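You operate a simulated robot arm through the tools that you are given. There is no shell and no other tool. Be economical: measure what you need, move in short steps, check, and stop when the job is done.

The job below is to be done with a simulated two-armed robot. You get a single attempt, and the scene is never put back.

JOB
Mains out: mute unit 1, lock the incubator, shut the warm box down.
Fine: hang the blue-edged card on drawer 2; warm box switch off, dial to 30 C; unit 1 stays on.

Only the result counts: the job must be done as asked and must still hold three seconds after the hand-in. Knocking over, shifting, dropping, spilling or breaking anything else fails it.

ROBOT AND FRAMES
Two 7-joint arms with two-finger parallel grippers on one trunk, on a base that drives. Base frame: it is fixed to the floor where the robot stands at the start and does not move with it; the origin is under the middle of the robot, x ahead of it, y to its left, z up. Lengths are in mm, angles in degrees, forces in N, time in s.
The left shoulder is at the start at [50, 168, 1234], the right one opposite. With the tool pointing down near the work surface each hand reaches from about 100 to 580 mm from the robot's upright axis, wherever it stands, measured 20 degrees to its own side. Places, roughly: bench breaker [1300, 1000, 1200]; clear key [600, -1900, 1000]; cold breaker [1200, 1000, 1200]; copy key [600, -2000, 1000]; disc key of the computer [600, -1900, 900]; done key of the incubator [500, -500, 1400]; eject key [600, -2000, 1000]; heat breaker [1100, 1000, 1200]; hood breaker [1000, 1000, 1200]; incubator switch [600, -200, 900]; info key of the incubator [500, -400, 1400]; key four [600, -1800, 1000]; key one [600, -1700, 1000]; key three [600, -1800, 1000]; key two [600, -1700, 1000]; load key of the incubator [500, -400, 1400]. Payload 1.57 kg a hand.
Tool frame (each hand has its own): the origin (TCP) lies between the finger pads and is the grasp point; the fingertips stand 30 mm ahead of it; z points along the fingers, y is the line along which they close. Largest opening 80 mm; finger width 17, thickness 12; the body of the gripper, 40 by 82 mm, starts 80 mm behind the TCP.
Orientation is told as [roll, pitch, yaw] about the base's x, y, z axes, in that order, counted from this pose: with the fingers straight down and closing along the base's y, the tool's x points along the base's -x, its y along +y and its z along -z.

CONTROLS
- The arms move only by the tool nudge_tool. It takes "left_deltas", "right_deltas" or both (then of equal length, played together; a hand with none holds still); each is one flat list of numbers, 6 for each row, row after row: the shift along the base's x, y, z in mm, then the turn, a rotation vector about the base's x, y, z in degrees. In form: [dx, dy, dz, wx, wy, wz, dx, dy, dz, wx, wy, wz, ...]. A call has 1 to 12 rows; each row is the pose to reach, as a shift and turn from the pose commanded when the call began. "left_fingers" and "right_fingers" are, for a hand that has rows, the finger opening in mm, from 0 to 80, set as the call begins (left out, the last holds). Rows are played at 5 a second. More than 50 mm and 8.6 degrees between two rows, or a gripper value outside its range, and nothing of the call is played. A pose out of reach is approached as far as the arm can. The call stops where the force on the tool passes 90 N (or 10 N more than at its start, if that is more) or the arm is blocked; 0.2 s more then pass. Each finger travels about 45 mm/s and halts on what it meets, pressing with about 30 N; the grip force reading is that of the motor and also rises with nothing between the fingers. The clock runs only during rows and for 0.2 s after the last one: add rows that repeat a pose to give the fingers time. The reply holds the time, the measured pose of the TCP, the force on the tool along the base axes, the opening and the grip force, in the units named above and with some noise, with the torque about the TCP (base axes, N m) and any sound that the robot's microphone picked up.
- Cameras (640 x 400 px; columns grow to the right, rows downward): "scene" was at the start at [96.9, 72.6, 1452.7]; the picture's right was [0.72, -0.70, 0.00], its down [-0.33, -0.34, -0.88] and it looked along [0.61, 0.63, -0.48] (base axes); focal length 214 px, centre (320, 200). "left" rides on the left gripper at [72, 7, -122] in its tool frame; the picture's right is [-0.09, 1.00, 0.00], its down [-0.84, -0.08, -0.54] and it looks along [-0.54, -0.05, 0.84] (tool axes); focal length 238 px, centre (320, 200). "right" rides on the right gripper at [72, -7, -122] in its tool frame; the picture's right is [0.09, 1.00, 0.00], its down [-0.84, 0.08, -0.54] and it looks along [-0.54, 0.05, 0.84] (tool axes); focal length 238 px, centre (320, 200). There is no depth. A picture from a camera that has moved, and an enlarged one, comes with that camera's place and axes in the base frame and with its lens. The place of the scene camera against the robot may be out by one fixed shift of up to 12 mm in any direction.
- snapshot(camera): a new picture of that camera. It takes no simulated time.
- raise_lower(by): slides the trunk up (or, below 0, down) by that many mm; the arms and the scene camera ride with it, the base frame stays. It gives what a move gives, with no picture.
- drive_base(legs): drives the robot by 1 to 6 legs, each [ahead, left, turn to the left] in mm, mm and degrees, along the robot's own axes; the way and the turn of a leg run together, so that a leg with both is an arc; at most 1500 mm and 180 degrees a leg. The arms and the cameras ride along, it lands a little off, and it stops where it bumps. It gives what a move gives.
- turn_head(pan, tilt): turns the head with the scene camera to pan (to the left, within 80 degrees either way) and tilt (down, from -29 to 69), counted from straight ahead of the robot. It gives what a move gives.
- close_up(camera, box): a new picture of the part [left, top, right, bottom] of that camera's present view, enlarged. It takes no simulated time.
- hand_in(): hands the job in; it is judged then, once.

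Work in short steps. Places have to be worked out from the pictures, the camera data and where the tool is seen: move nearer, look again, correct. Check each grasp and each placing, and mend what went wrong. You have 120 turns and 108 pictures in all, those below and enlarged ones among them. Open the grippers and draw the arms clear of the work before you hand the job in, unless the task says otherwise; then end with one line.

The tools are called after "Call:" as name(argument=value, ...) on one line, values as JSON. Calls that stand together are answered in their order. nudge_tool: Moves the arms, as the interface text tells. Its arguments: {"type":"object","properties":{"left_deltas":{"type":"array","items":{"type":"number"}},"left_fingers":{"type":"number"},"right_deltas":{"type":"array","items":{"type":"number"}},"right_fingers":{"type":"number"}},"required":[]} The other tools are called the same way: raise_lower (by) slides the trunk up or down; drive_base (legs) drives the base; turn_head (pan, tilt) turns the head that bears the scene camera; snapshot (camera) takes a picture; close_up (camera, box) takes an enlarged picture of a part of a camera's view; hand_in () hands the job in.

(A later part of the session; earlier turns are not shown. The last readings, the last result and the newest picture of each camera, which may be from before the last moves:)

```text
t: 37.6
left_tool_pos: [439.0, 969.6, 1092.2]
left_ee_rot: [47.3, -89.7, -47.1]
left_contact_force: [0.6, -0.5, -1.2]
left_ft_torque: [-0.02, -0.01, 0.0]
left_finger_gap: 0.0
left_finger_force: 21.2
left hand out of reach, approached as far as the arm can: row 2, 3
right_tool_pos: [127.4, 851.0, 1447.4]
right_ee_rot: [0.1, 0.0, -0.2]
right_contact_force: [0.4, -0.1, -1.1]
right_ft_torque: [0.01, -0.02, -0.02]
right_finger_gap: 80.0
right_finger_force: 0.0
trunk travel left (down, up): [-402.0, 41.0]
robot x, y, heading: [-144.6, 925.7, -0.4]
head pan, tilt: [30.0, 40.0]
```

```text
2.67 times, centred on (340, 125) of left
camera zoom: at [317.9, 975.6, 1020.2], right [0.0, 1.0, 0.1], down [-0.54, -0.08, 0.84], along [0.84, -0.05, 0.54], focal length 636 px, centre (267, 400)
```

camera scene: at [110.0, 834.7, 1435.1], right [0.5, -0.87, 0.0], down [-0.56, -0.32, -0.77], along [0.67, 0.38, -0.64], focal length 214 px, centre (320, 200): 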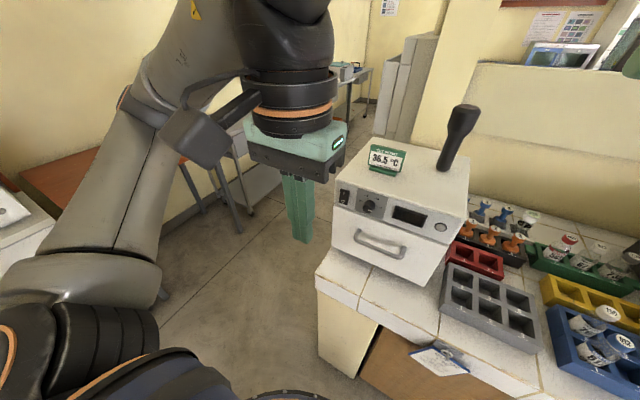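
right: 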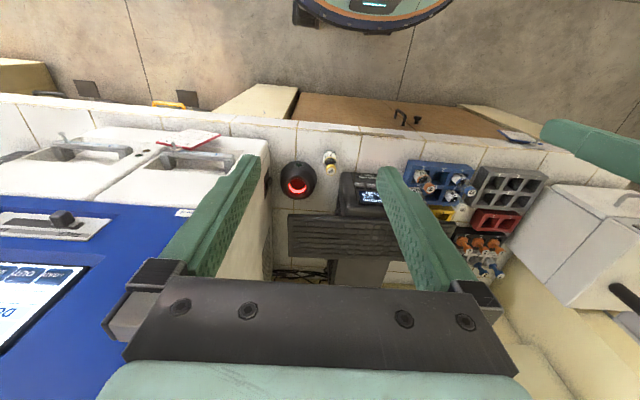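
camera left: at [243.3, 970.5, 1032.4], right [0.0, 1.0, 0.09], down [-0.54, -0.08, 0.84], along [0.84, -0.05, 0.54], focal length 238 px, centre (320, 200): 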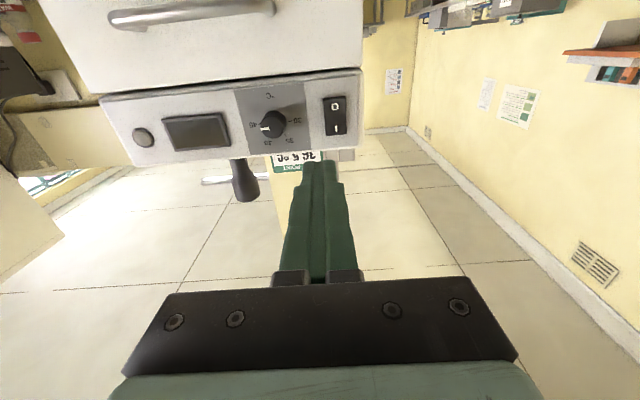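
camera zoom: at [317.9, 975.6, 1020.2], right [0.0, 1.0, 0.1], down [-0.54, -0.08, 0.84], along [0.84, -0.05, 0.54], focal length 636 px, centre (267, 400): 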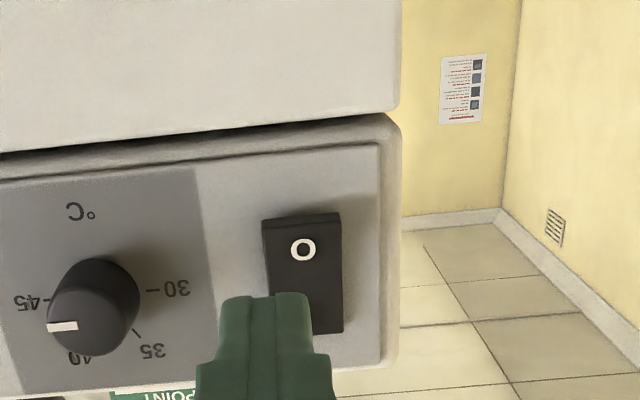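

Near the limit again; strafe base another 80 mm left and re-aim.

Call:
nudge_tool(left_deltas=[-40, -30, 0, 0, 0, 0, -40, -60, -10, 0, 0, 0])

Call:
drive_base(legs=[[0, 85, 0]])

```text
t: 38.2
left_tool_pos: [398.5, 909.8, 1081.7]
left_ee_rot: [70.0, -89.7, -69.8]
left_contact_force: [-0.4, 0.0, 0.5]
left_ft_torque: [0.0, 0.02, -0.02]
left_finger_gap: 0.0
left_finger_force: 21.1
right_tool_pos: [128.7, 850.5, 1446.8]
right_ee_rot: [0.1, 0.0, -0.3]
right_contact_force: [-0.2, -0.2, -0.8]
right_ft_torque: [0.0, 0.01, 0.01]
right_finger_gap: 79.8
right_finger_force: 0.1
trunk travel left (down, up): [-402.0, 41.0]
robot x, y, heading: [-148.3, 922.6, -0.0]
head pan, tilt: [30.0, 40.0]
```

```text
t: 39.6
left_tool_pos: [400.4, 993.6, 1082.0]
left_ee_rot: [72.7, -89.8, -72.6]
left_contact_force: [-0.5, -0.8, -0.3]
left_ft_torque: [0.0, 0.01, 0.01]
left_finger_gap: 0.2
left_finger_force: 20.8
right_tool_pos: [128.6, 935.3, 1447.0]
right_ee_rot: [0.1, 0.1, -0.3]
right_contact_force: [-0.1, -1.0, 0.0]
right_ft_torque: [-0.04, 0.01, 0.01]
right_finger_gap: 79.9
right_finger_force: 0.1
trunk travel left (down, up): [-402.0, 41.0]
robot x, y, heading: [-146.2, 1010.1, -0.2]
head pan, tilt: [30.0, 40.0]
```

Call:
nudge_tool(left_deltas=[20, -12, 0, 0, 0, 0, 50, -13, 0, 0, 0, 0, 56, -13, 0, 0, 0, 0, 60, -13, 0, 0, 0, 0, 60, -13, 0, 0, 0, 0])

Call:
close_up(camera="left", box=[220, 50, 460, 200])

```text
t: 40.8
left_tool_pos: [460.5, 980.6, 1082.0]
left_ee_rot: [73.4, -89.7, -73.4]
left_contact_force: [-0.8, 0.2, 0.3]
left_ft_torque: [-0.03, -0.02, 0.04]
left_finger_gap: 0.0
left_finger_force: 21.0
right_tool_pos: [127.9, 934.1, 1447.5]
right_ee_rot: [0.1, 0.0, -0.3]
right_contact_force: [-0.2, 0.1, -0.7]
right_ft_torque: [0.0, 0.0, 0.01]
right_finger_gap: 79.8
right_finger_force: 0.1
trunk travel left (down, up): [-402.0, 41.0]
robot x, y, heading: [-146.4, 1009.4, -0.3]
head pan, tilt: [30.0, 40.0]
```

```text
2.67 times, centred on (340, 125) of left
camera zoom: at [338.3, 986.6, 1009.7], right [0.0, 1.0, 0.1], down [-0.54, -0.08, 0.84], along [0.84, -0.05, 0.54], focal length 636 px, centre (267, 400)
```

zoom: 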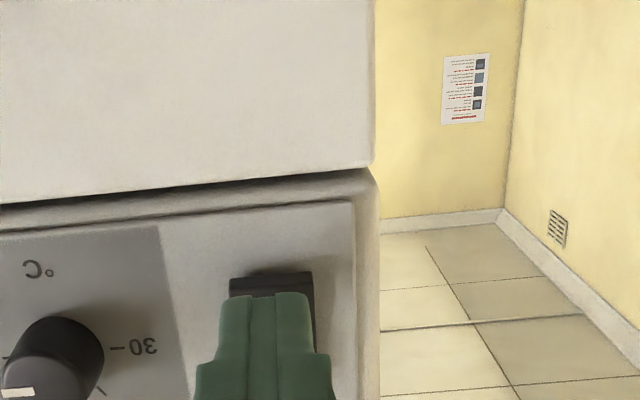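

Tip is over the O end; press forward.

Call:
nudge_tool(left_deltas=[3, 0, 0, 0, 0, 0, 6, 0, 0, 0, 0, 0, 9, 0, 0, 0, 0, 0, 11, 0, 0, 0, 0, 0])

```text
t: 41.8
left_tool_pos: [470.2, 980.2, 1081.9]
left_ee_rot: [74.2, -89.8, -74.3]
left_contact_force: [0.2, 0.3, 0.0]
left_ft_torque: [-0.02, -0.01, 0.0]
left_finger_gap: 0.0
left_finger_force: 21.2
right_tool_pos: [127.7, 935.2, 1446.3]
right_ee_rot: [0.0, 0.0, -0.3]
right_contact_force: [1.0, -0.3, 0.3]
right_ft_torque: [-0.02, -0.01, -0.04]
right_finger_gap: 80.1
right_finger_force: 0.0
trunk travel left (down, up): [-402.0, 41.0]
robot x, y, heading: [-146.3, 1005.2, -0.1]
head pan, tilt: [30.0, 40.0]
```

Call:
nudge_tool(left_deltas=[3, 0, 0, 0, 0, 0, 6, 0, 0, 0, 0, 0, 9, 0, 0, 0, 0, 0, 9, 0, 0, 0, 0, 0])

Call:
close_up(camera="left", box=[220, 50, 460, 200])

```text
t: 42.8
left_tool_pos: [476.0, 979.7, 1081.5]
left_ee_rot: [68.0, -89.7, -68.1]
left_contact_force: [-21.0, 3.5, -0.4]
left_ft_torque: [-0.03, -0.11, 0.15]
left_finger_gap: 0.0
left_finger_force: 21.6
right_tool_pos: [123.6, 935.6, 1447.9]
right_ee_rot: [0.0, -0.2, -0.3]
right_contact_force: [0.9, -1.2, 0.3]
right_ft_torque: [-0.01, -0.01, -0.01]
right_finger_gap: 79.8
right_finger_force: 0.2
trunk travel left (down, up): [-402.0, 41.0]
robot x, y, heading: [-146.8, 1008.1, -0.2]
head pan, tilt: [30.0, 40.0]
```

```text
2.67 times, centred on (340, 125) of left
camera zoom: at [354.3, 986.8, 1010.1], right [0.0, 1.0, 0.1], down [-0.54, -0.08, 0.84], along [0.84, -0.05, 0.54], focal length 636 px, centre (267, 400)
```

zoom: 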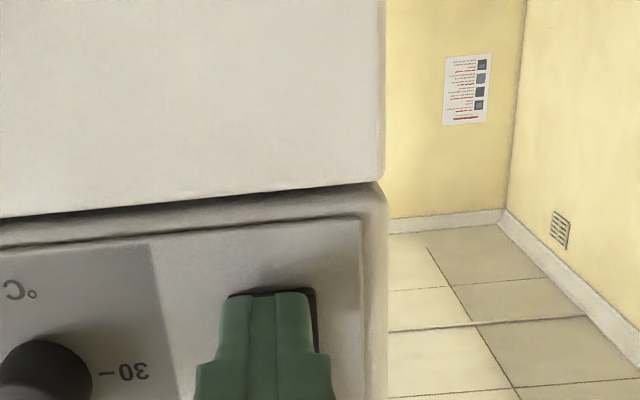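

21 N reached with no click heard. Retreat and inspect the rocker.

Call:
nudge_tool(left_deltas=[-20, 0, 0, 0, 0, 0, -60, -10, 0, 0, 0, 0, -80, -40, 0, 0, 0, 0])

Call:
close_up(camera="left", box=[240, 60, 400, 160])

Call:
turn_head(pan=0, tilt=35)

Call:
snapshot(camera="scene")

```text
t: 43.6
left_tool_pos: [400.6, 939.9, 1084.1]
left_ee_rot: [85.6, -89.6, -85.5]
left_contact_force: [0.1, -0.1, -0.4]
left_ft_torque: [-0.01, 0.0, 0.02]
left_finger_gap: 0.1
left_finger_force: 21.1
right_tool_pos: [127.6, 934.1, 1447.2]
right_ee_rot: [0.2, 0.0, -0.4]
right_contact_force: [-0.5, -0.7, 0.1]
right_ft_torque: [0.01, 0.02, -0.02]
right_finger_gap: 80.1
right_finger_force: 0.0
trunk travel left (down, up): [-402.0, 41.0]
robot x, y, heading: [-147.3, 1009.4, -0.1]
head pan, tilt: [30.0, 40.0]
```

```text
4.00 times, centred on (320, 110) of left
camera zoom: at [278.7, 945.7, 1011.4], right [0.0, 1.0, 0.1], down [-0.54, -0.08, 0.84], along [0.84, -0.05, 0.54], focal length 953 px, centre (320, 560)
```

zoom: 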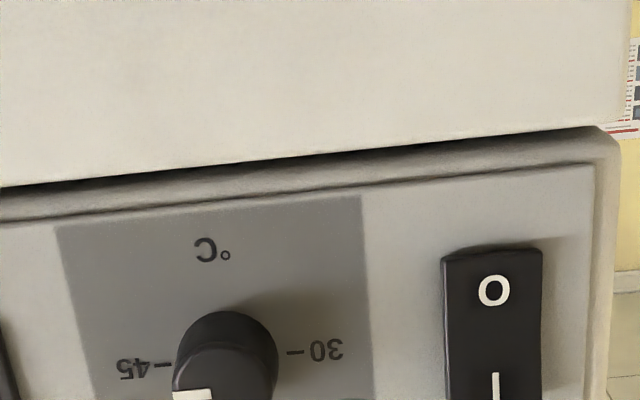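

```text
t: 44.6
left_tool_pos: [399.9, 939.1, 1082.5]
left_ee_rot: [72.9, -89.7, -72.9]
left_contact_force: [-0.4, -1.1, -0.8]
left_ft_torque: [0.02, 0.01, 0.01]
left_finger_gap: 0.2
left_finger_force: 20.8
right_tool_pos: [128.2, 934.4, 1447.0]
right_ee_rot: [0.0, 0.0, -0.2]
right_contact_force: [0.5, 0.4, -0.4]
right_ft_torque: [0.01, -0.01, 0.04]
right_finger_gap: 79.8
right_finger_force: 0.1
trunk travel left (down, up): [-402.0, 41.0]
robot x, y, heading: [-145.0, 1008.8, -0.5]
head pan, tilt: [0.0, 35.0]
```

```text
69 pictures are left
camera scene: at [-25.3, 1015.1, 1442.6], right [0.0, -1.0, 0.0], down [-0.57, 0.0, -0.82], along [0.82, 0.0, -0.57], focal length 214 px, centre (320, 200)
```

scene: 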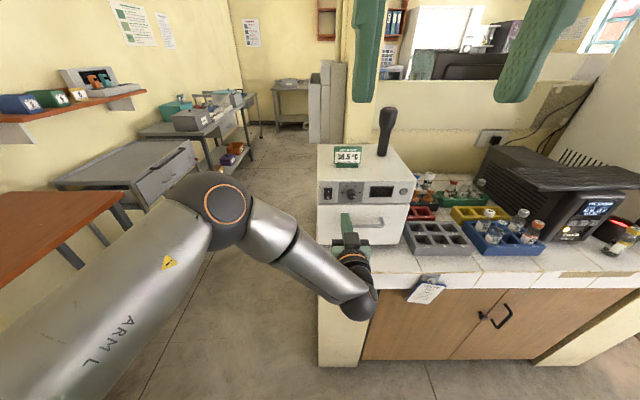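

Call:
close_up(camera="scene", box=[310, 170, 410, 240])

```text
5.71 times, centred on (360, 205) of scene
camera zoom: at [-25.3, 1015.1, 1442.6], right [0.0, -1.0, 0.0], down [-0.57, 0.0, -0.82], along [0.82, 0.0, -0.57], focal length 1226 px, centre (91, 171)
```

zoom: 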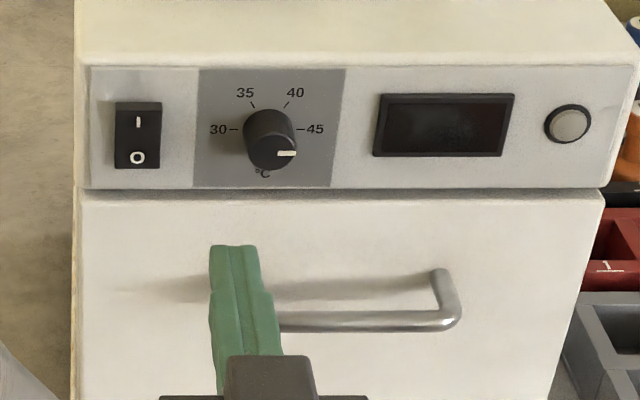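

State unclear; look again from the same viewpoint as the pre-press picture to compare.

Call:
nudge_tool(left_deltas=[-5, -25, 16, 0, 0, 0, -10, -55, 32, 0, 0, 0, -10, -55, 32, 0, 0, 0])

Call:
close_up(camera="left", box=[300, 50, 460, 160])

```text
t: 45.4
left_tool_pos: [389.8, 884.5, 1115.4]
left_ee_rot: [74.8, -89.7, -74.9]
left_contact_force: [-0.5, -0.3, 0.3]
left_ft_torque: [0.01, -0.02, 0.02]
left_finger_gap: 0.0
left_finger_force: 21.1
right_tool_pos: [127.5, 934.7, 1447.7]
right_ee_rot: [0.1, 0.0, -0.3]
right_contact_force: [-0.2, 0.0, 0.0]
right_ft_torque: [0.01, 0.0, -0.01]
right_finger_gap: 80.2
right_finger_force: 0.0
trunk travel left (down, up): [-402.0, 41.0]
robot x, y, heading: [-146.0, 1007.3, -0.5]
head pan, tilt: [0.0, 35.0]
```

```text
3.64 times, centred on (380, 105) of left
camera zoom: at [267.3, 891.6, 1042.9], right [0.0, 1.0, 0.1], down [-0.54, -0.08, 0.84], along [0.84, -0.05, 0.54], focal length 867 px, centre (102, 546)
```

zoom: 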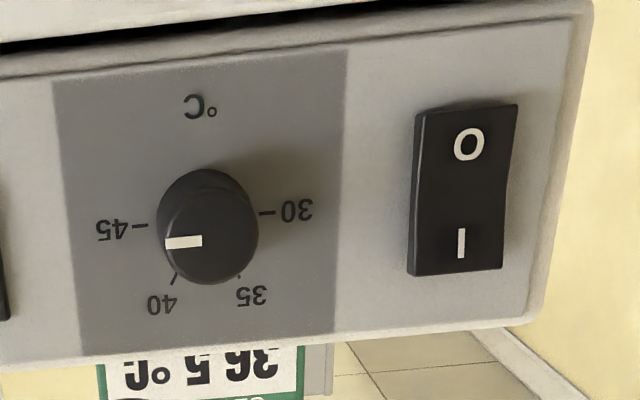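

Comparing with the earlier view, the O end is now pushed in: the switch is off. Next the dial: axis ≈ y 914, z 1097. I roll the hand +88° with open fingers, in line with the knob.

Call:
nudge_tool(left_deltas=[0, 3, -2, 8, 0, 0, 0, 6, -4, 16, 0, 0, 0, 9, -6, 24, 0, 0, 0, 12, -8, 32, 0, 0, 0, 15, -10, 40, 0, 0, 0, 18, -12, 48, 0, 0, 0, 21, -14, 56, 0, 0, 0, 24, -16, 64, 0, 0, 0, 29, -18, 72, 0, 0, 0, 29, -18, 80, 0, 0, 0, 29, -18, 88, 0, 0, 20, 29, -18, 88, 0, 0], left_fingers=60)

Call:
snapshot(camera="left")

```text
t: 48.0
left_tool_pos: [409.6, 911.8, 1094.8]
left_ee_rot: [89.9, -1.7, -89.8]
left_contact_force: [-0.6, 0.5, 0.3]
left_ft_torque: [-0.02, -0.02, -0.04]
left_finger_gap: 59.9
left_finger_force: 0.1
right_tool_pos: [130.3, 935.0, 1446.9]
right_ee_rot: [0.1, 0.0, -0.3]
right_contact_force: [0.4, 0.4, 0.0]
right_ft_torque: [-0.03, 0.05, -0.03]
right_finger_gap: 80.0
right_finger_force: 0.1
trunk travel left (down, up): [-402.0, 41.0]
robot x, y, heading: [-142.5, 1008.9, -0.3]
head pan, tilt: [0.0, 35.0]
```

```text
66 pictures are left
camera left: at [289.2, 984.7, 1100.2], right [0.0, -0.06, 1.0], down [-0.54, -0.84, -0.05], along [0.84, -0.54, -0.04], focal length 238 px, centre (320, 200)
```

left: 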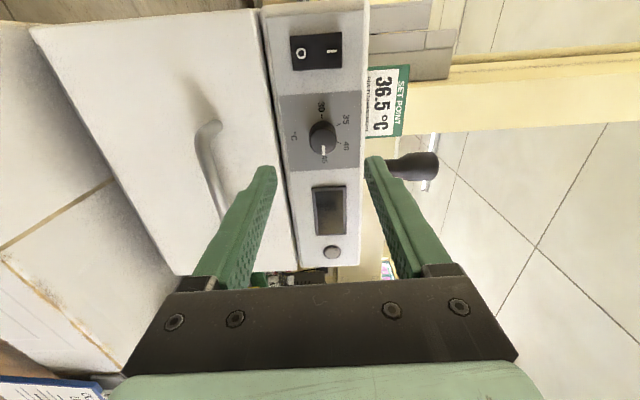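

Knob lines up between the fingers. Narrow to 46 mm and advance to straddle the knob.

Call:
nudge_tool(left_deltas=[20, 2, 1, 0, 0, 0, 40, 4, 1, 0, 0, 0, 60, 4, 1, 0, 0, 0, 60, 4, 1, 0, 0, 0], left_fingers=46)

Call:
close_up(camera="left", box=[200, 40, 440, 190])

```text
t: 49.0
left_tool_pos: [470.0, 917.4, 1097.6]
left_ee_rot: [90.0, -1.7, -90.0]
left_contact_force: [0.0, 0.3, -0.4]
left_ft_torque: [0.01, 0.06, 0.02]
left_finger_gap: 45.9
left_finger_force: 0.1
right_tool_pos: [127.4, 934.3, 1447.7]
right_ee_rot: [0.2, -0.1, -0.3]
right_contact_force: [-1.1, 0.5, 0.3]
right_ft_torque: [0.0, 0.0, -0.02]
right_finger_gap: 80.3
right_finger_force: 0.1
trunk travel left (down, up): [-402.0, 41.0]
robot x, y, heading: [-145.2, 1008.1, -0.1]
head pan, tilt: [0.0, 35.0]
```

```text
2.67 times, centred on (320, 115) of left
camera zoom: at [348.1, 989.2, 1101.6], right [0.0, -0.06, 1.0], down [-0.54, -0.84, -0.05], along [0.84, -0.54, -0.03], focal length 636 px, centre (320, 427)
```

zoom: 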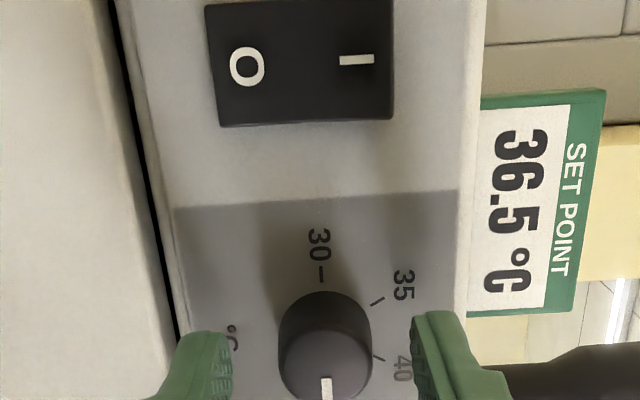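

Knob is centred. Close on it and rotate −72° about x.

Call:
nudge_tool(left_deltas=[0, 0, 0, 0, 0, 0, 0, 0, 0, 0, 0, 0, 0, 0, 0, -6, 0, 0, 0, 0, 0, -14, 0, 0, 0, 0, 0, -22, 0, 0, 0, 0, 0, -30, 0, 0, 0, 0, 0, -38, 0, 0, 0, 0, 0, -46, 0, 0, 0, 0, 0, -54, 0, 0, 0, 0, 0, -62, 0, 0, 0, 0, 0, -70, 0, 0, 0, 0, 0, -78, 0, 0], left_fingers=16)

Call:
close_up(camera="left", box=[200, 40, 440, 190])

```text
t: 51.6
left_tool_pos: [469.2, 914.1, 1095.2]
left_ee_rot: [88.6, -79.9, -88.9]
left_contact_force: [5.5, -11.0, -3.4]
left_ft_torque: [0.05, -0.56, -0.55]
left_finger_gap: 24.5
left_finger_force: 35.6
right_tool_pos: [129.6, 932.7, 1447.0]
right_ee_rot: [0.2, -0.1, -0.3]
right_contact_force: [0.3, -0.2, 0.1]
right_ft_torque: [0.01, 0.03, 0.0]
right_finger_gap: 80.0
right_finger_force: 0.2
trunk travel left (down, up): [-402.0, 41.0]
robot x, y, heading: [-149.5, 1009.8, -0.5]
head pan, tilt: [0.0, 35.0]
```

```text
2.67 times, centred on (320, 115) of left
camera zoom: at [348.0, 934.5, 1026.1], right [0.0, 0.96, 0.27], down [-0.54, -0.22, 0.81], along [0.84, -0.15, 0.52], focal length 636 px, centre (320, 427)
```

zoom: 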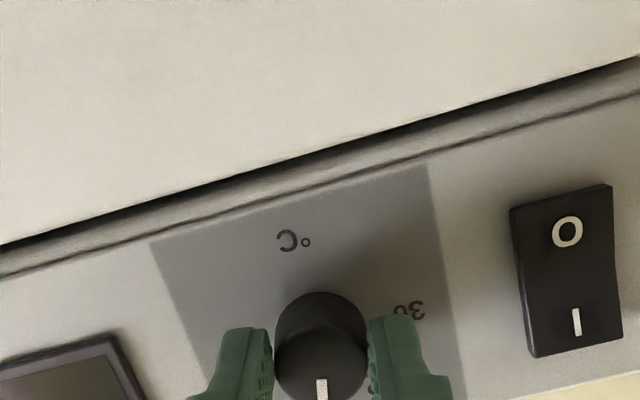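

Knob turns with the hand (78° so far). Continue −80° more, re-centred on the measured axis.

Call:
nudge_tool(left_deltas=[0, -2, -1, -8, 0, 0, 0, -3, -2, -16, 0, 0, 0, -3, -2, -24, 0, 0, 0, -3, -2, -32, 0, 0, 0, -3, -2, -40, 0, 0, 0, -3, -2, -48, 0, 0, 0, -3, -2, -56, 0, 0, 0, -3, -2, -64, 0, 0, 0, -3, -2, -72, 0, 0, 0, -3, -2, -80, 0, 0, 0, -3, -2, -80, 0, 0])

Call:
close_up(camera="left", box=[200, 40, 440, 190])

Call:
close_up(camera="scene", box=[310, 170, 410, 240])

```text
t: 54.0
left_tool_pos: [469.0, 911.6, 1098.3]
left_ee_rot: [-90.4, -20.4, 89.7]
left_contact_force: [13.4, -21.4, 14.0]
left_ft_torque: [0.07, -0.46, -0.21]
left_finger_gap: 24.4
left_finger_force: 36.2
right_tool_pos: [127.8, 930.5, 1447.1]
right_ee_rot: [0.2, 0.1, -0.4]
right_contact_force: [0.6, -0.5, -0.3]
right_ft_torque: [-0.04, -0.01, -0.02]
right_finger_gap: 80.1
right_finger_force: 0.0
trunk travel left (down, up): [-402.0, 41.0]
robot x, y, heading: [-147.0, 1009.1, -0.4]
head pan, tilt: [0.0, 35.0]
```

```text
2.67 times, centred on (320, 115) of left
camera zoom: at [347.8, 846.8, 1064.9], right [0.01, 0.43, -0.9], down [-0.54, 0.76, 0.36], along [0.84, 0.48, 0.24], focal length 636 px, centre (320, 427)
```

zoom: 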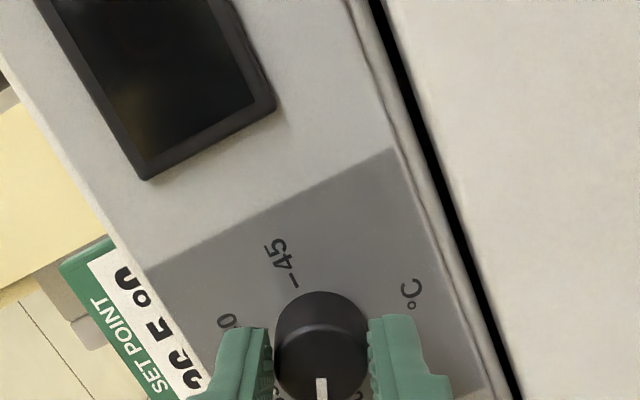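

```text
5.71 times, centred on (360, 205) of scene
camera zoom: at [-24.9, 1011.9, 1442.7], right [-0.01, -1.0, 0.0], down [-0.57, 0.01, -0.82], along [0.82, 0.0, -0.57], focal length 1226 px, centre (91, 171)
```

zoom: 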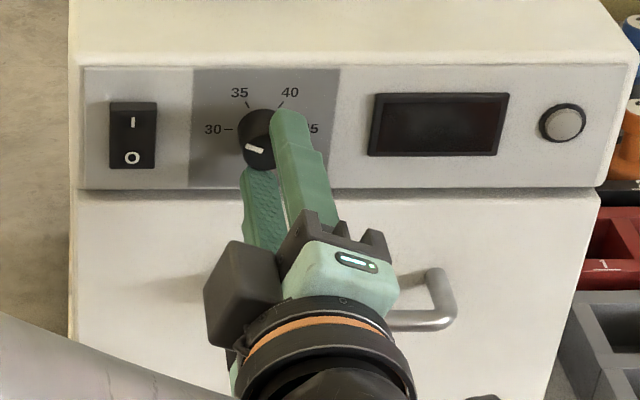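

158° done, cleanly. Finish −22°, re-centred.

Call:
nudge_tool(left_deltas=[0, -2, 2, -8, 0, 0, 0, -3, 3, -16, 0, 0, 0, -3, 3, -22, 0, 0, 0, -3, 3, -22, 0, 0])

Call:
close_up(camera="scene", box=[320, 170, 380, 212])

```text
t: 55.0
left_tool_pos: [468.7, 911.5, 1097.7]
left_ee_rot: [-90.3, 1.6, 89.9]
left_contact_force: [4.0, -8.3, 9.1]
left_ft_torque: [0.03, -0.37, -1.06]
left_finger_gap: 24.3
left_finger_force: 36.4
right_tool_pos: [127.0, 933.5, 1448.1]
right_ee_rot: [0.2, 0.0, -0.3]
right_contact_force: [0.0, 0.6, 0.9]
right_ft_torque: [0.04, 0.05, 0.03]
right_finger_gap: 79.9
right_finger_force: 0.0
trunk travel left (down, up): [-402.0, 41.0]
robot x, y, heading: [-146.4, 1005.5, -0.4]
head pan, tilt: [0.0, 35.0]
```

```text
9.52 times, centred on (350, 191) of scene
camera zoom: at [-25.9, 1014.0, 1442.7], right [-0.01, -1.0, 0.0], down [-0.57, 0.0, -0.82], along [0.82, 0.0, -0.57], focal length 2043 px, centre (34, 286)
```

zoom: 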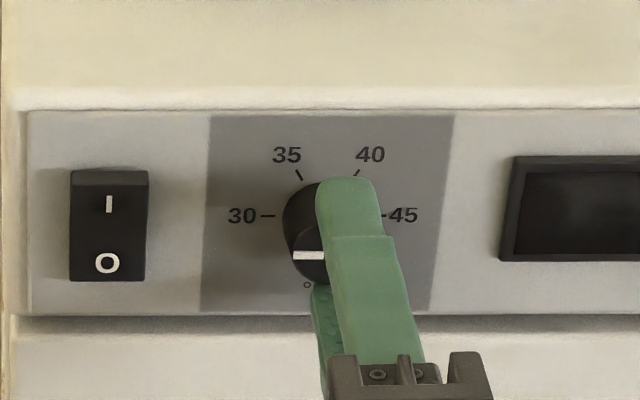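

Pointer horizontal toward 30. Open and back off straight.

Call:
nudge_tool(left_deltas=[0, 0, 0, 0, 0, 0, 0, 0, 0, 0, 0, 0, -25, 0, 0, 0, 0, 0, -60, 0, 0, 0, 0, 0, -100, 0, 0, 0, 0, 0], left_fingers=50)

Call:
close_up(camera="scene", box=[320, 170, 380, 212])

```text
t: 56.2
left_tool_pos: [369.0, 910.2, 1097.2]
left_ee_rot: [-90.0, 1.7, 90.1]
left_contact_force: [-0.1, -0.5, 0.4]
left_ft_torque: [0.02, -0.02, 0.0]
left_finger_gap: 49.8
left_finger_force: 0.0
right_tool_pos: [127.0, 934.2, 1446.7]
right_ee_rot: [0.1, 0.0, -0.3]
right_contact_force: [-0.6, 0.2, 0.1]
right_ft_torque: [0.01, -0.01, -0.01]
right_finger_gap: 80.0
right_finger_force: 0.0
trunk travel left (down, up): [-402.0, 41.0]
robot x, y, heading: [-146.7, 1006.0, -0.4]
head pan, tilt: [0.0, 35.0]
```

```text
9.52 times, centred on (350, 191) of scene
camera zoom: at [-25.7, 1014.9, 1442.7], right [-0.01, -1.0, 0.0], down [-0.57, 0.0, -0.82], along [0.82, 0.0, -0.57], focal length 2043 px, centre (34, 286)
```

zoom: 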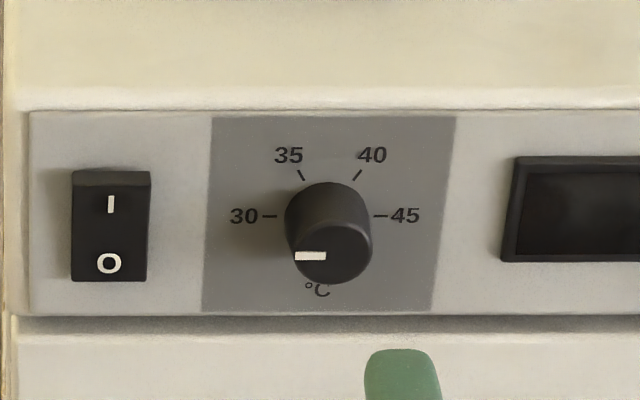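

The dial reads 30 and switch is off. Now to the card (hook ≈[400, 640, 810]): pull the hand back, undo the roll, and drive right.

Call:
nudge_tool(left_deltas=[-10, 0, 0, 8, 0, 0, -20, 0, 0, 16, 0, 0, -30, 0, 0, 24, 0, 0, -30, 0, 0, 32, 0, 0, -30, 0, 0, 40, 0, 0, -30, 0, 0, 48, 0, 0, -30, 0, 0, 56, 0, 0, -30, 0, 0, 64, 0, 0, -30, 0, 0, 72, 0, 0, -30, 0, 0, 80, 0, 0, -30, 0, 0, 88, 0, 0, -30, 0, 0, 91, 0, 0])

Call:
drive_base(legs=[[0, -300, 0]])

Call:
turn_head(pan=-15, tilt=50)

Call:
snapshot(camera="scene")

```text
t: 58.8
left_tool_pos: [339.3, 912.9, 1097.3]
left_ee_rot: [-81.6, -89.4, 81.6]
left_contact_force: [-1.0, -0.5, 0.5]
left_ft_torque: [-0.03, 0.02, 0.01]
left_finger_gap: 50.1
left_finger_force: 0.0
right_tool_pos: [127.8, 935.4, 1447.3]
right_ee_rot: [0.1, 0.0, -0.3]
right_contact_force: [-0.3, 0.3, 0.6]
right_ft_torque: [0.0, -0.02, 0.01]
right_finger_gap: 80.0
right_finger_force: 0.0
trunk travel left (down, up): [-402.0, 41.0]
robot x, y, heading: [-146.7, 1008.1, -0.2]
head pan, tilt: [0.0, 35.0]
```

```text
t: 62.0
left_tool_pos: [337.7, 609.9, 1098.0]
left_ee_rot: [-84.1, -89.3, 84.0]
left_contact_force: [-0.8, -0.7, -0.7]
left_ft_torque: [0.0, 0.01, 0.02]
left_finger_gap: 49.9
left_finger_force: 0.2
right_tool_pos: [126.5, 631.0, 1446.8]
right_ee_rot: [0.0, 0.0, -0.3]
right_contact_force: [0.4, 1.4, 0.0]
right_ft_torque: [0.05, 0.0, 0.02]
right_finger_gap: 80.1
right_finger_force: 0.1
trunk travel left (down, up): [-402.0, 41.0]
robot x, y, heading: [-148.8, 705.5, -0.3]
head pan, tilt: [0.0, 35.0]
```

```text
t: 62.8
left_tool_pos: [338.2, 608.8, 1098.5]
left_ee_rot: [-84.3, -89.3, 84.5]
left_contact_force: [0.6, 0.5, -0.9]
left_ft_torque: [-0.03, -0.04, 0.02]
left_finger_gap: 49.9
left_finger_force: 0.1
right_tool_pos: [127.6, 632.2, 1447.7]
right_ee_rot: [0.1, 0.1, -0.3]
right_contact_force: [0.7, -0.9, 0.0]
right_ft_torque: [-0.02, 0.01, 0.04]
right_finger_gap: 80.1
right_finger_force: 0.1
trunk travel left (down, up): [-402.0, 41.0]
robot x, y, heading: [-148.0, 705.0, -0.2]
head pan, tilt: [-15.0, 50.0]
```

```text
59 pictures are left
camera scene: at [-40.5, 692.4, 1421.0], right [-0.26, -0.96, 0.0], down [-0.74, 0.2, -0.64], along [0.62, -0.17, -0.77], focal length 214 px, centre (320, 200)
```

scene: 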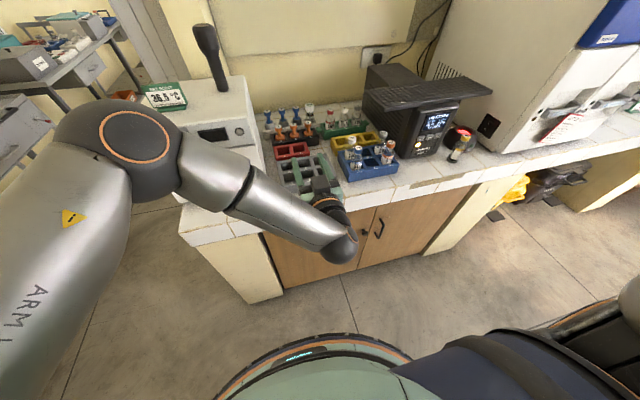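

The hand covers the card. I pull back and pitch the hand down to about −30°, so its camera sees the card from the front, and lower the trunk.

Call:
nudge_tool(left_deltas=[-20, 0, 0, 0, 8, 0, -40, 5, 0, 0, 16, 0, -60, 10, 0, 0, 24, 0, -80, 15, 0, 0, 32, 0, -90, 20, 0, 0, 40, 0, -90, 25, 0, 0, 48, 0, -90, 30, 0, 0, 56, 0])

Call:
raise_lower(by=-150)

Call:
snapshot(camera="left")

```text
t: 64.4
left_tool_pos: [246.8, 639.4, 1099.2]
left_ee_rot: [-0.6, -33.7, 0.8]
left_contact_force: [-0.2, -0.7, 0.5]
left_ft_torque: [-0.02, 0.0, -0.02]
left_finger_gap: 50.1
left_finger_force: 0.0
right_tool_pos: [127.0, 632.8, 1446.9]
right_ee_rot: [0.1, 0.0, -0.3]
right_contact_force: [1.1, 0.2, 0.2]
right_ft_torque: [-0.02, 0.0, -0.04]
right_finger_gap: 79.9
right_finger_force: 0.0
trunk travel left (down, up): [-402.0, 41.0]
robot x, y, heading: [-148.5, 706.6, 0.0]
head pan, tilt: [-15.0, 50.0]
```

```text
t: 66.2
left_tool_pos: [249.3, 638.4, 948.9]
left_ee_rot: [-0.4, -33.9, 0.9]
left_contact_force: [-0.3, -0.4, 0.1]
left_ft_torque: [0.0, 0.03, -0.01]
left_finger_gap: 50.1
left_finger_force: 0.1
right_tool_pos: [126.6, 632.6, 1296.3]
right_ee_rot: [0.1, -0.1, -0.3]
right_contact_force: [0.2, 0.1, -0.6]
right_ft_torque: [-0.01, 0.0, 0.0]
right_finger_gap: 80.1
right_finger_force: 0.0
trunk travel left (down, up): [-252.0, 191.0]
robot x, y, heading: [-146.4, 702.6, -0.1]
head pan, tilt: [-15.0, 50.0]
```

```text
58 pictures are left
camera left: at [120.9, 644.4, 1008.8], right [0.07, 1.0, 0.05], down [0.39, -0.07, 0.92], along [0.92, -0.04, -0.4], focal length 238 px, centre (320, 200)
```

left: 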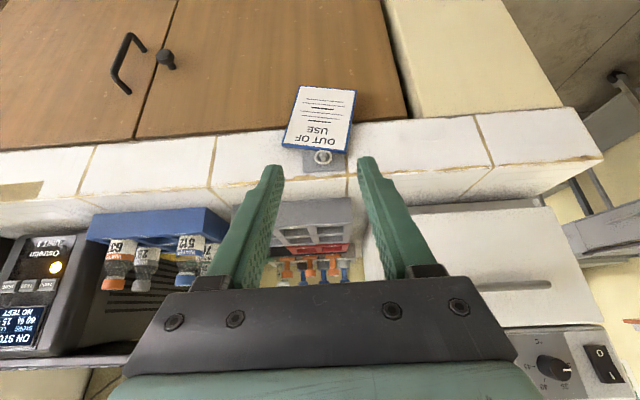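

Call:
close_up(camera="left", box=[270, 75, 380, 180])

```text
3.81 times, centred on (325, 128) of left
camera zoom: at [120.9, 644.4, 1008.8], right [0.07, 1.0, 0.05], down [0.39, -0.07, 0.92], along [0.92, -0.04, -0.4], focal length 908 px, centre (301, 476)
```

zoom: 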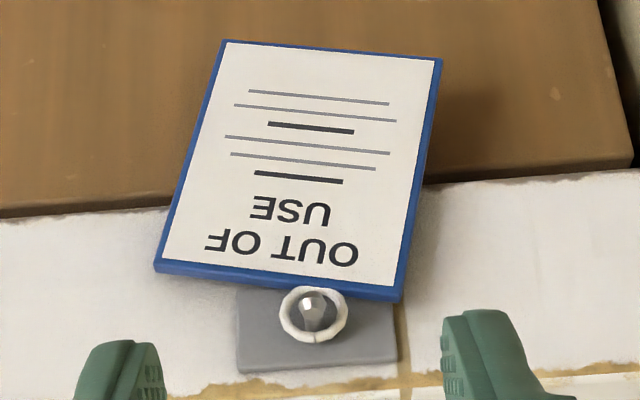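

The card hangs by a ~25 mm ring on a peg at ≈[400, 640, 823]. Plan: grip the ring's sides with fingers pointing forward. Lower the trunk 120 more, pitch to −90°.

Call:
raise_lower(by=-125)

Call:
nudge_tool(left_deltas=[0, 0, 0, 0, -8, 0, 5, 0, 0, 0, -16, 0, 15, 0, 0, 0, -24, 0, 25, 0, 0, 0, -32, 0, 35, 0, 0, 0, -40, 0, 45, 0, 0, 0, -48, 0, 55, 0, 0, 0, -56, 0, 55, 0, 0, 0, -56, 0])

Call:
snapshot(camera="left")

```text
t: 67.7
left_tool_pos: [248.3, 639.3, 822.8]
left_ee_rot: [-0.3, -33.8, 1.0]
left_contact_force: [-0.6, 0.8, 0.2]
left_ft_torque: [0.03, 0.0, -0.02]
left_finger_gap: 50.1
left_finger_force: 0.0
right_tool_pos: [127.2, 631.4, 1171.6]
right_ee_rot: [0.1, -0.1, -0.2]
right_contact_force: [0.2, -0.1, -0.3]
right_ft_torque: [-0.02, 0.01, 0.01]
right_finger_gap: 80.0
right_finger_force: 0.0
trunk travel left (down, up): [-127.0, 316.0]
robot x, y, heading: [-150.1, 705.7, 0.0]
head pan, tilt: [-15.0, 50.0]
```

```text
t: 69.5
left_tool_pos: [303.9, 638.2, 822.1]
left_ee_rot: [-93.8, -89.1, 93.8]
left_contact_force: [0.1, 0.2, -0.5]
left_ft_torque: [-0.02, 0.0, 0.04]
left_finger_gap: 50.0
left_finger_force: 0.0
right_tool_pos: [126.4, 631.8, 1171.6]
right_ee_rot: [0.1, 0.0, -0.2]
right_contact_force: [0.6, 0.1, -1.1]
right_ft_torque: [0.0, 0.05, -0.02]
right_finger_gap: 79.8
right_finger_force: 0.1
trunk travel left (down, up): [-127.0, 316.0]
robot x, y, heading: [-145.9, 703.4, -0.1]
head pan, tilt: [-15.0, 50.0]
```

```text
56 pictures are left
camera left: at [182.3, 644.4, 750.4], right [0.0, 1.0, 0.08], down [-0.54, -0.07, 0.84], along [0.84, -0.04, 0.54], focal length 238 px, centre (320, 200)
```

left: 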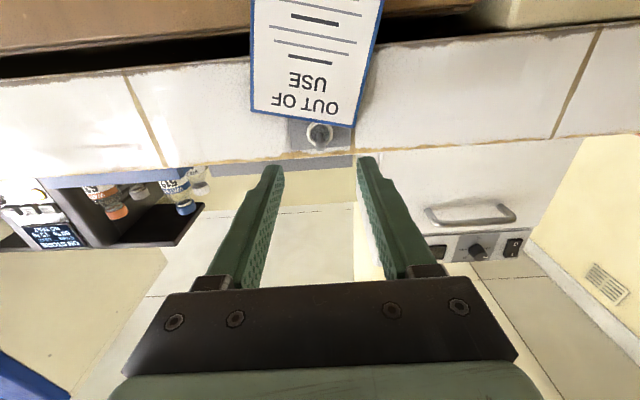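

Call:
close_up(camera="left", box=[270, 80, 370, 160])

```text
5.00 times, centred on (320, 120) of left
camera zoom: at [182.3, 644.4, 750.4], right [0.0, 1.0, 0.08], down [-0.54, -0.07, 0.84], along [0.84, -0.04, 0.54], focal length 1192 px, centre (320, 600)
```

zoom: 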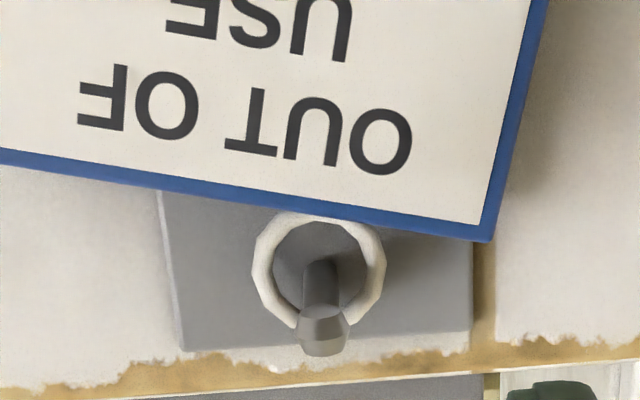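

Ring centre ≈[405, 639, 820], peg with a bulb head just above its centre. Advance with 40 mm opening so the tips straddle the ring.

Call:
nudge_tool(left_deltas=[30, 1, 0, 0, 0, 0, 55, 1, 0, 0, 0, 0, 68, 1, 0, 0, 0, 0, 74, 1, 0, 0, 0, 0], left_fingers=42)

Call:
close_up(camera="left", box=[240, 80, 400, 180])

Call:
close_up(camera="scene", box=[240, 100, 400, 240])

```text
t: 70.5
left_tool_pos: [377.0, 640.3, 821.9]
left_ee_rot: [-83.3, -89.3, 83.3]
left_contact_force: [-4.3, 0.7, 1.2]
left_ft_torque: [-0.02, -0.01, 0.14]
left_finger_gap: 42.4
left_finger_force: 0.1
right_tool_pos: [127.3, 632.3, 1171.6]
right_ee_rot: [0.1, -0.1, -0.2]
right_contact_force: [0.2, -1.0, -0.3]
right_ft_torque: [-0.02, -0.01, -0.04]
right_finger_gap: 80.0
right_finger_force: 0.1
trunk travel left (down, up): [-127.0, 316.0]
robot x, y, heading: [-148.2, 705.8, -0.4]
head pan, tilt: [-15.0, 50.0]
```

```text
4.00 times, centred on (320, 130) of left
camera zoom: at [255.8, 645.6, 750.1], right [0.0, 1.0, 0.08], down [-0.54, -0.07, 0.84], along [0.84, -0.04, 0.54], focal length 953 px, centre (320, 480)
```

zoom: 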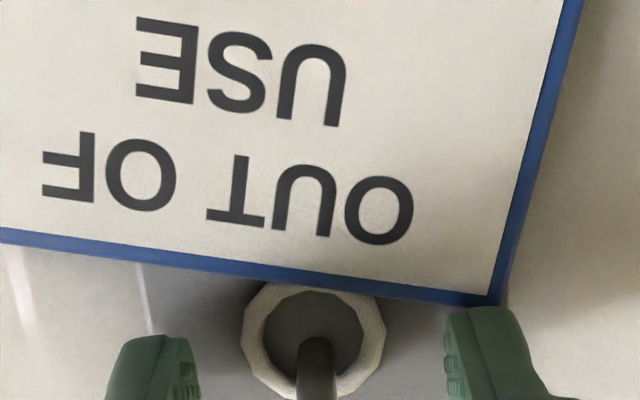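

```text
2.86 times, centred on (320, 170) of scene
camera zoom: at [-41.1, 692.4, 1146.0], right [-0.26, -0.96, 0.0], down [-0.74, 0.2, -0.64], along [0.62, -0.17, -0.77], focal length 613 px, centre (320, 286)
```

zoom: 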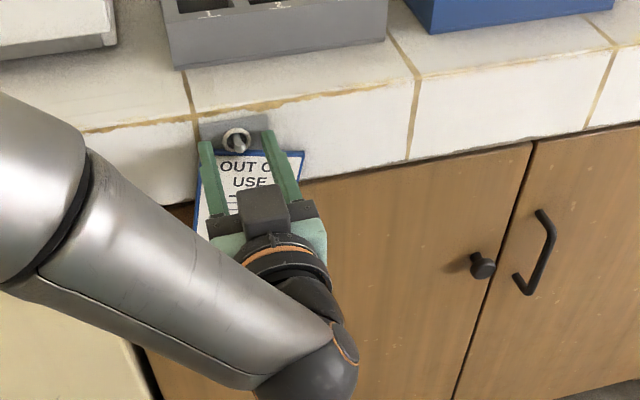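

The +y fingertip just grazes the card's upper corner. Back 5, up 4, forward again 6 mm deeper, then close on the ring.

Call:
nudge_tool(left_deltas=[-8, -1, 0, 0, 0, 0, -8, -1, 4, 0, 0, 0, 0, -1, 4, 0, 0, 0, 5, -1, 4, 0, 0, 0, 7, -1, 4, 0, 0, 0])

Call:
close_up(camera="left", box=[240, 80, 400, 180])

```text
t: 71.7
left_tool_pos: [384.1, 637.4, 825.8]
left_ee_rot: [-78.0, -89.2, 78.0]
left_contact_force: [-12.2, 1.5, 0.7]
left_ft_torque: [-0.17, -0.11, -0.03]
left_finger_gap: 41.3
left_finger_force: 0.0
right_tool_pos: [126.0, 632.8, 1171.9]
right_ee_rot: [0.2, -0.1, -0.4]
right_contact_force: [-0.3, 0.4, 0.2]
right_ft_torque: [-0.01, 0.02, -0.06]
right_finger_gap: 80.0
right_finger_force: 0.0
trunk travel left (down, up): [-127.0, 316.0]
robot x, y, heading: [-149.1, 704.3, -0.3]
head pan, tilt: [-15.0, 50.0]
```

```text
4.00 times, centred on (320, 130) of left
camera zoom: at [261.4, 644.0, 753.9], right [0.0, 1.0, 0.08], down [-0.54, -0.07, 0.84], along [0.84, -0.04, 0.54], focal length 953 px, centre (320, 480)
```

zoom: 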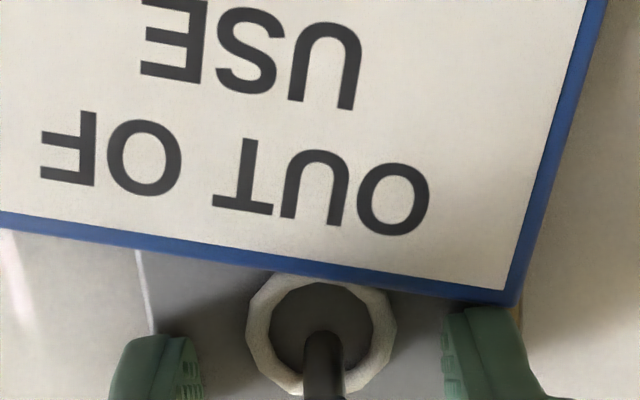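

Tips appear to touch the plate behind (−12 N). Back 3 mm and close on the ring.

Call:
nudge_tool(left_deltas=[-3, 2, 0, 0, 0, 0, -3, 2, 0, 0, 0, 0, -3, 2, 0, 0, 0, 0, -3, 2, 0, 0, 0, 0, -3, 2, 0, 0, 0, 0], left_fingers=10)

Call:
close_up(camera="left", box=[240, 80, 400, 180])

```text
t: 72.9
left_tool_pos: [381.5, 640.7, 826.9]
left_ee_rot: [-89.3, -89.2, 89.4]
left_contact_force: [1.2, 1.6, 1.6]
left_ft_torque: [0.0, -0.04, 0.02]
left_finger_gap: 24.0
left_finger_force: 30.7
right_tool_pos: [126.2, 631.4, 1172.1]
right_ee_rot: [0.1, 0.0, -0.3]
right_contact_force: [0.2, 1.0, 0.1]
right_ft_torque: [-0.03, 0.0, 0.04]
right_finger_gap: 80.3
right_finger_force: 0.0
trunk travel left (down, up): [-127.0, 316.0]
robot x, y, heading: [-141.7, 704.4, -0.2]
head pan, tilt: [-15.0, 50.0]
```

```text
4.00 times, centred on (320, 130) of left
camera zoom: at [260.1, 646.1, 754.6], right [0.0, 1.0, 0.08], down [-0.54, -0.07, 0.84], along [0.84, -0.04, 0.54], focal length 953 px, centre (320, 480)
```

zoom: 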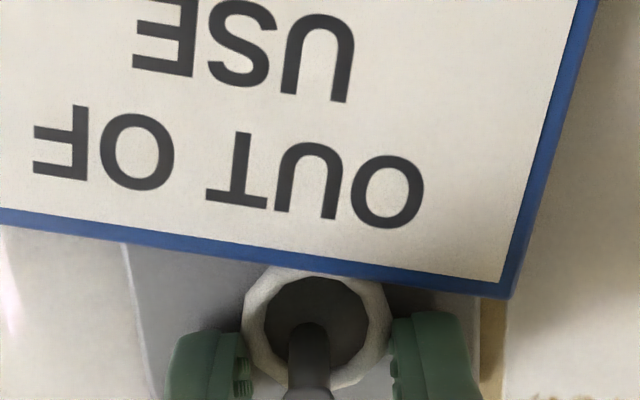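

Ring gripped (24 mm). Lift 7 mm and draw straight out.

Call:
nudge_tool(left_deltas=[0, 0, 4, 0, 0, 0, 0, 0, 7, 0, 0, 0, -5, 0, 7, 0, 0, 0, -12, 0, 7, 0, 0, 0, -20, 0, 7, 0, 0, 0])

Call:
close_up(camera="left", box=[240, 80, 400, 180])

```text
t: 74.1
left_tool_pos: [362.6, 641.5, 834.5]
left_ee_rot: [-83.6, -89.2, 83.6]
left_contact_force: [-0.9, -0.3, 0.0]
left_ft_torque: [0.0, -0.01, 0.02]
left_finger_gap: 23.8
left_finger_force: 30.0
right_tool_pos: [127.8, 632.6, 1173.0]
right_ee_rot: [0.1, 0.0, -0.3]
right_contact_force: [0.2, 0.7, 0.3]
right_ft_torque: [-0.02, -0.02, 0.0]
right_finger_gap: 79.8
right_finger_force: 0.0
trunk travel left (down, up): [-127.0, 316.0]
robot x, y, heading: [-148.1, 705.5, -0.3]
head pan, tilt: [-15.0, 50.0]
```

```text
4.00 times, centred on (320, 130) of left
camera zoom: at [240.1, 646.6, 762.6], right [0.0, 1.0, 0.08], down [-0.54, -0.07, 0.84], along [0.84, -0.04, 0.54], focal length 953 px, centre (320, 480)
```

zoom: 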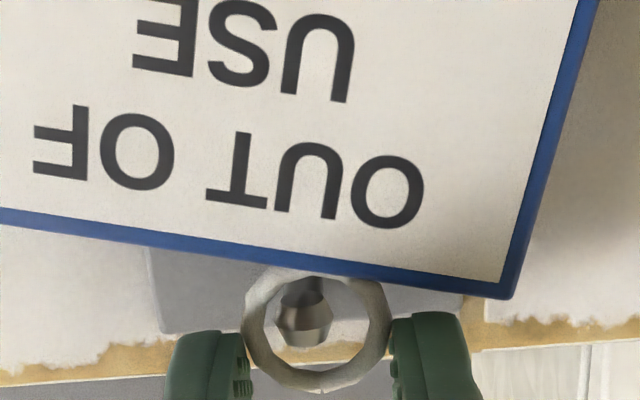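

Ring is sliding off over the head. Keep pulling back.

Call:
nudge_tool(left_deltas=[-10, 0, 0, 0, 0, 0, -20, 0, 0, 0, 0, 0, -40, 0, 0, 0, 0, 0, -60, 0, 0, 0, 0, 0, -60, 0, 0, 0, 0, 0])

Call:
snapshot(camera="left")

```text
t: 75.3
left_tool_pos: [300.9, 639.9, 834.3]
left_ee_rot: [-84.3, -89.2, 84.4]
left_contact_force: [0.2, 0.9, -0.2]
left_ft_torque: [-0.01, 0.0, -0.02]
left_finger_gap: 24.1
left_finger_force: 29.8
right_tool_pos: [126.0, 631.9, 1172.1]
right_ee_rot: [0.1, 0.0, -0.3]
right_contact_force: [-0.7, -0.4, -0.4]
right_ft_torque: [0.0, 0.01, -0.01]
right_finger_gap: 80.1
right_finger_force: 0.1
trunk travel left (down, up): [-127.0, 316.0]
robot x, y, heading: [-148.3, 706.7, -0.3]
head pan, tilt: [-15.0, 50.0]
```

```text
49 pictures are left
camera left: at [179.0, 645.5, 762.3], right [0.0, 1.0, 0.08], down [-0.54, -0.07, 0.84], along [0.84, -0.04, 0.54], focal length 238 px, centre (320, 200)
```

left: 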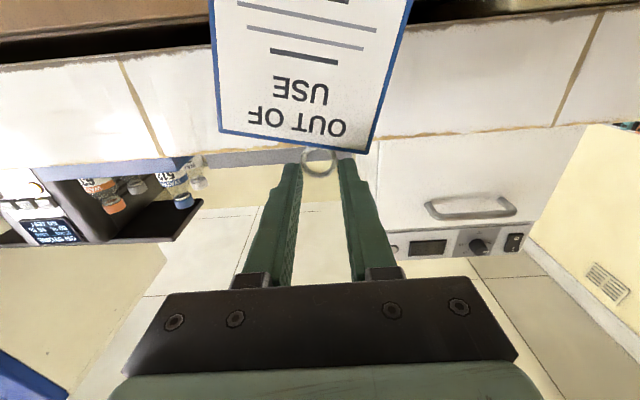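

Card free and held by the ring. Raise the trunk 230 mm and drive right to the incubator.

Call:
raise_lower(by=230)

Call:
drive_base(legs=[[0, -1150, 0]])

Call:
turn_head(pan=0, tilt=30)

Call:
snapshot(camera="scene")

```text
t: 77.7
left_tool_pos: [300.1, 639.8, 1063.8]
left_ee_rot: [-83.7, -89.4, 83.8]
left_contact_force: [1.2, -0.3, -1.3]
left_ft_torque: [0.01, 0.01, -0.02]
left_finger_gap: 23.9
left_finger_force: 30.2
right_tool_pos: [126.9, 632.7, 1401.7]
right_ee_rot: [0.1, 0.1, -0.3]
right_contact_force: [0.4, 0.3, -0.1]
right_ft_torque: [0.01, 0.02, 0.03]
right_finger_gap: 80.1
right_finger_force: 0.1
trunk travel left (down, up): [-357.0, 86.0]
robot x, y, heading: [-147.7, 706.2, -0.5]
head pan, tilt: [-15.0, 50.0]
```

```text
t: 87.9
left_tool_pos: [285.1, -492.9, 1064.4]
left_ee_rot: [-84.0, -89.2, 83.1]
left_contact_force: [0.7, -0.5, 0.3]
left_ft_torque: [0.01, 0.04, 0.02]
left_finger_gap: 24.0
left_finger_force: 30.1
right_tool_pos: [112.5, -499.5, 1401.2]
right_ee_rot: [0.1, 0.0, -1.1]
right_contact_force: [0.7, 0.4, 1.2]
right_ft_torque: [0.05, -0.02, 0.0]
right_finger_gap: 80.0
right_finger_force: 0.1
trunk travel left (down, up): [-357.0, 86.0]
robot x, y, heading: [-160.7, -420.8, -1.1]
head pan, tilt: [-15.0, 50.0]
```

```text
t: 88.7
left_tool_pos: [287.6, -494.1, 1064.2]
left_ee_rot: [-84.1, -89.3, 83.2]
left_contact_force: [-0.3, 0.6, -0.4]
left_ft_torque: [-0.03, 0.01, -0.02]
left_finger_gap: 23.9
left_finger_force: 29.9
right_tool_pos: [113.5, -500.0, 1402.8]
right_ee_rot: [0.1, 0.0, -1.0]
right_contact_force: [-0.1, 0.8, 0.0]
right_ft_torque: [0.02, -0.03, 0.0]
right_finger_gap: 79.8
right_finger_force: 0.0
trunk travel left (down, up): [-357.0, 86.0]
robot x, y, heading: [-160.2, -420.9, -1.3]
head pan, tilt: [0.0, 30.0]
```

```text
48 pictures are left
camera scene: at [-37.1, -417.0, 1405.4], right [-0.02, -1.0, 0.0], down [-0.5, 0.01, -0.87], along [0.87, -0.02, -0.5], focal length 214 px, centre (320, 200)
```

scene: 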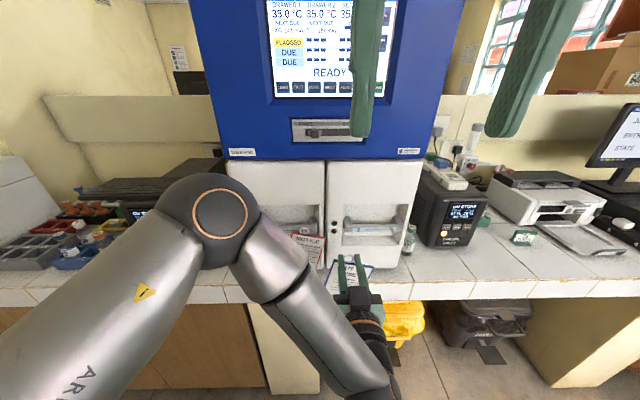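

Call:
close_up(camera="scene", box=[210, 140, 430, 290])

Call:
snapshot(camera="left")

```text
2.67 times, centred on (320, 215) of scene
camera zoom: at [-37.1, -417.0, 1405.4], right [-0.02, -1.0, 0.0], down [-0.5, 0.01, -0.87], along [0.87, -0.02, -0.5], focal length 572 px, centre (320, 160)
```

zoom: 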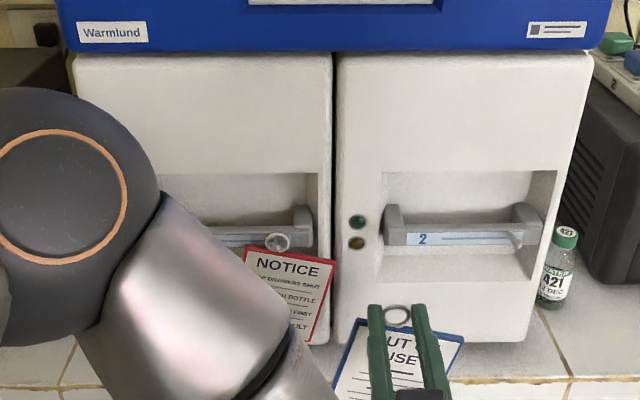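

```text
46 pictures are left
camera left: at [165.7, -486.4, 992.2], right [0.01, 1.0, 0.08], down [-0.54, -0.06, 0.84], along [0.84, -0.05, 0.54], focal length 238 px, centre (320, 200)
```

left: 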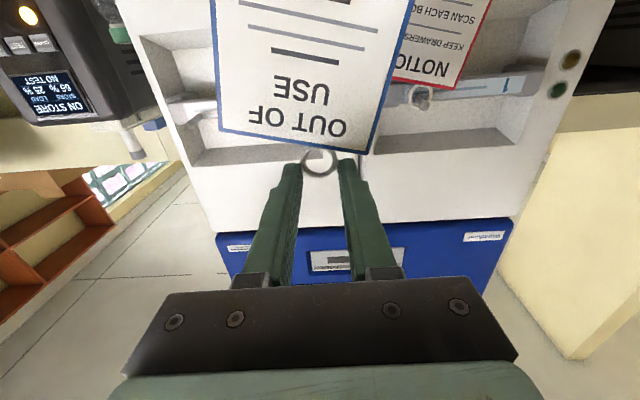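

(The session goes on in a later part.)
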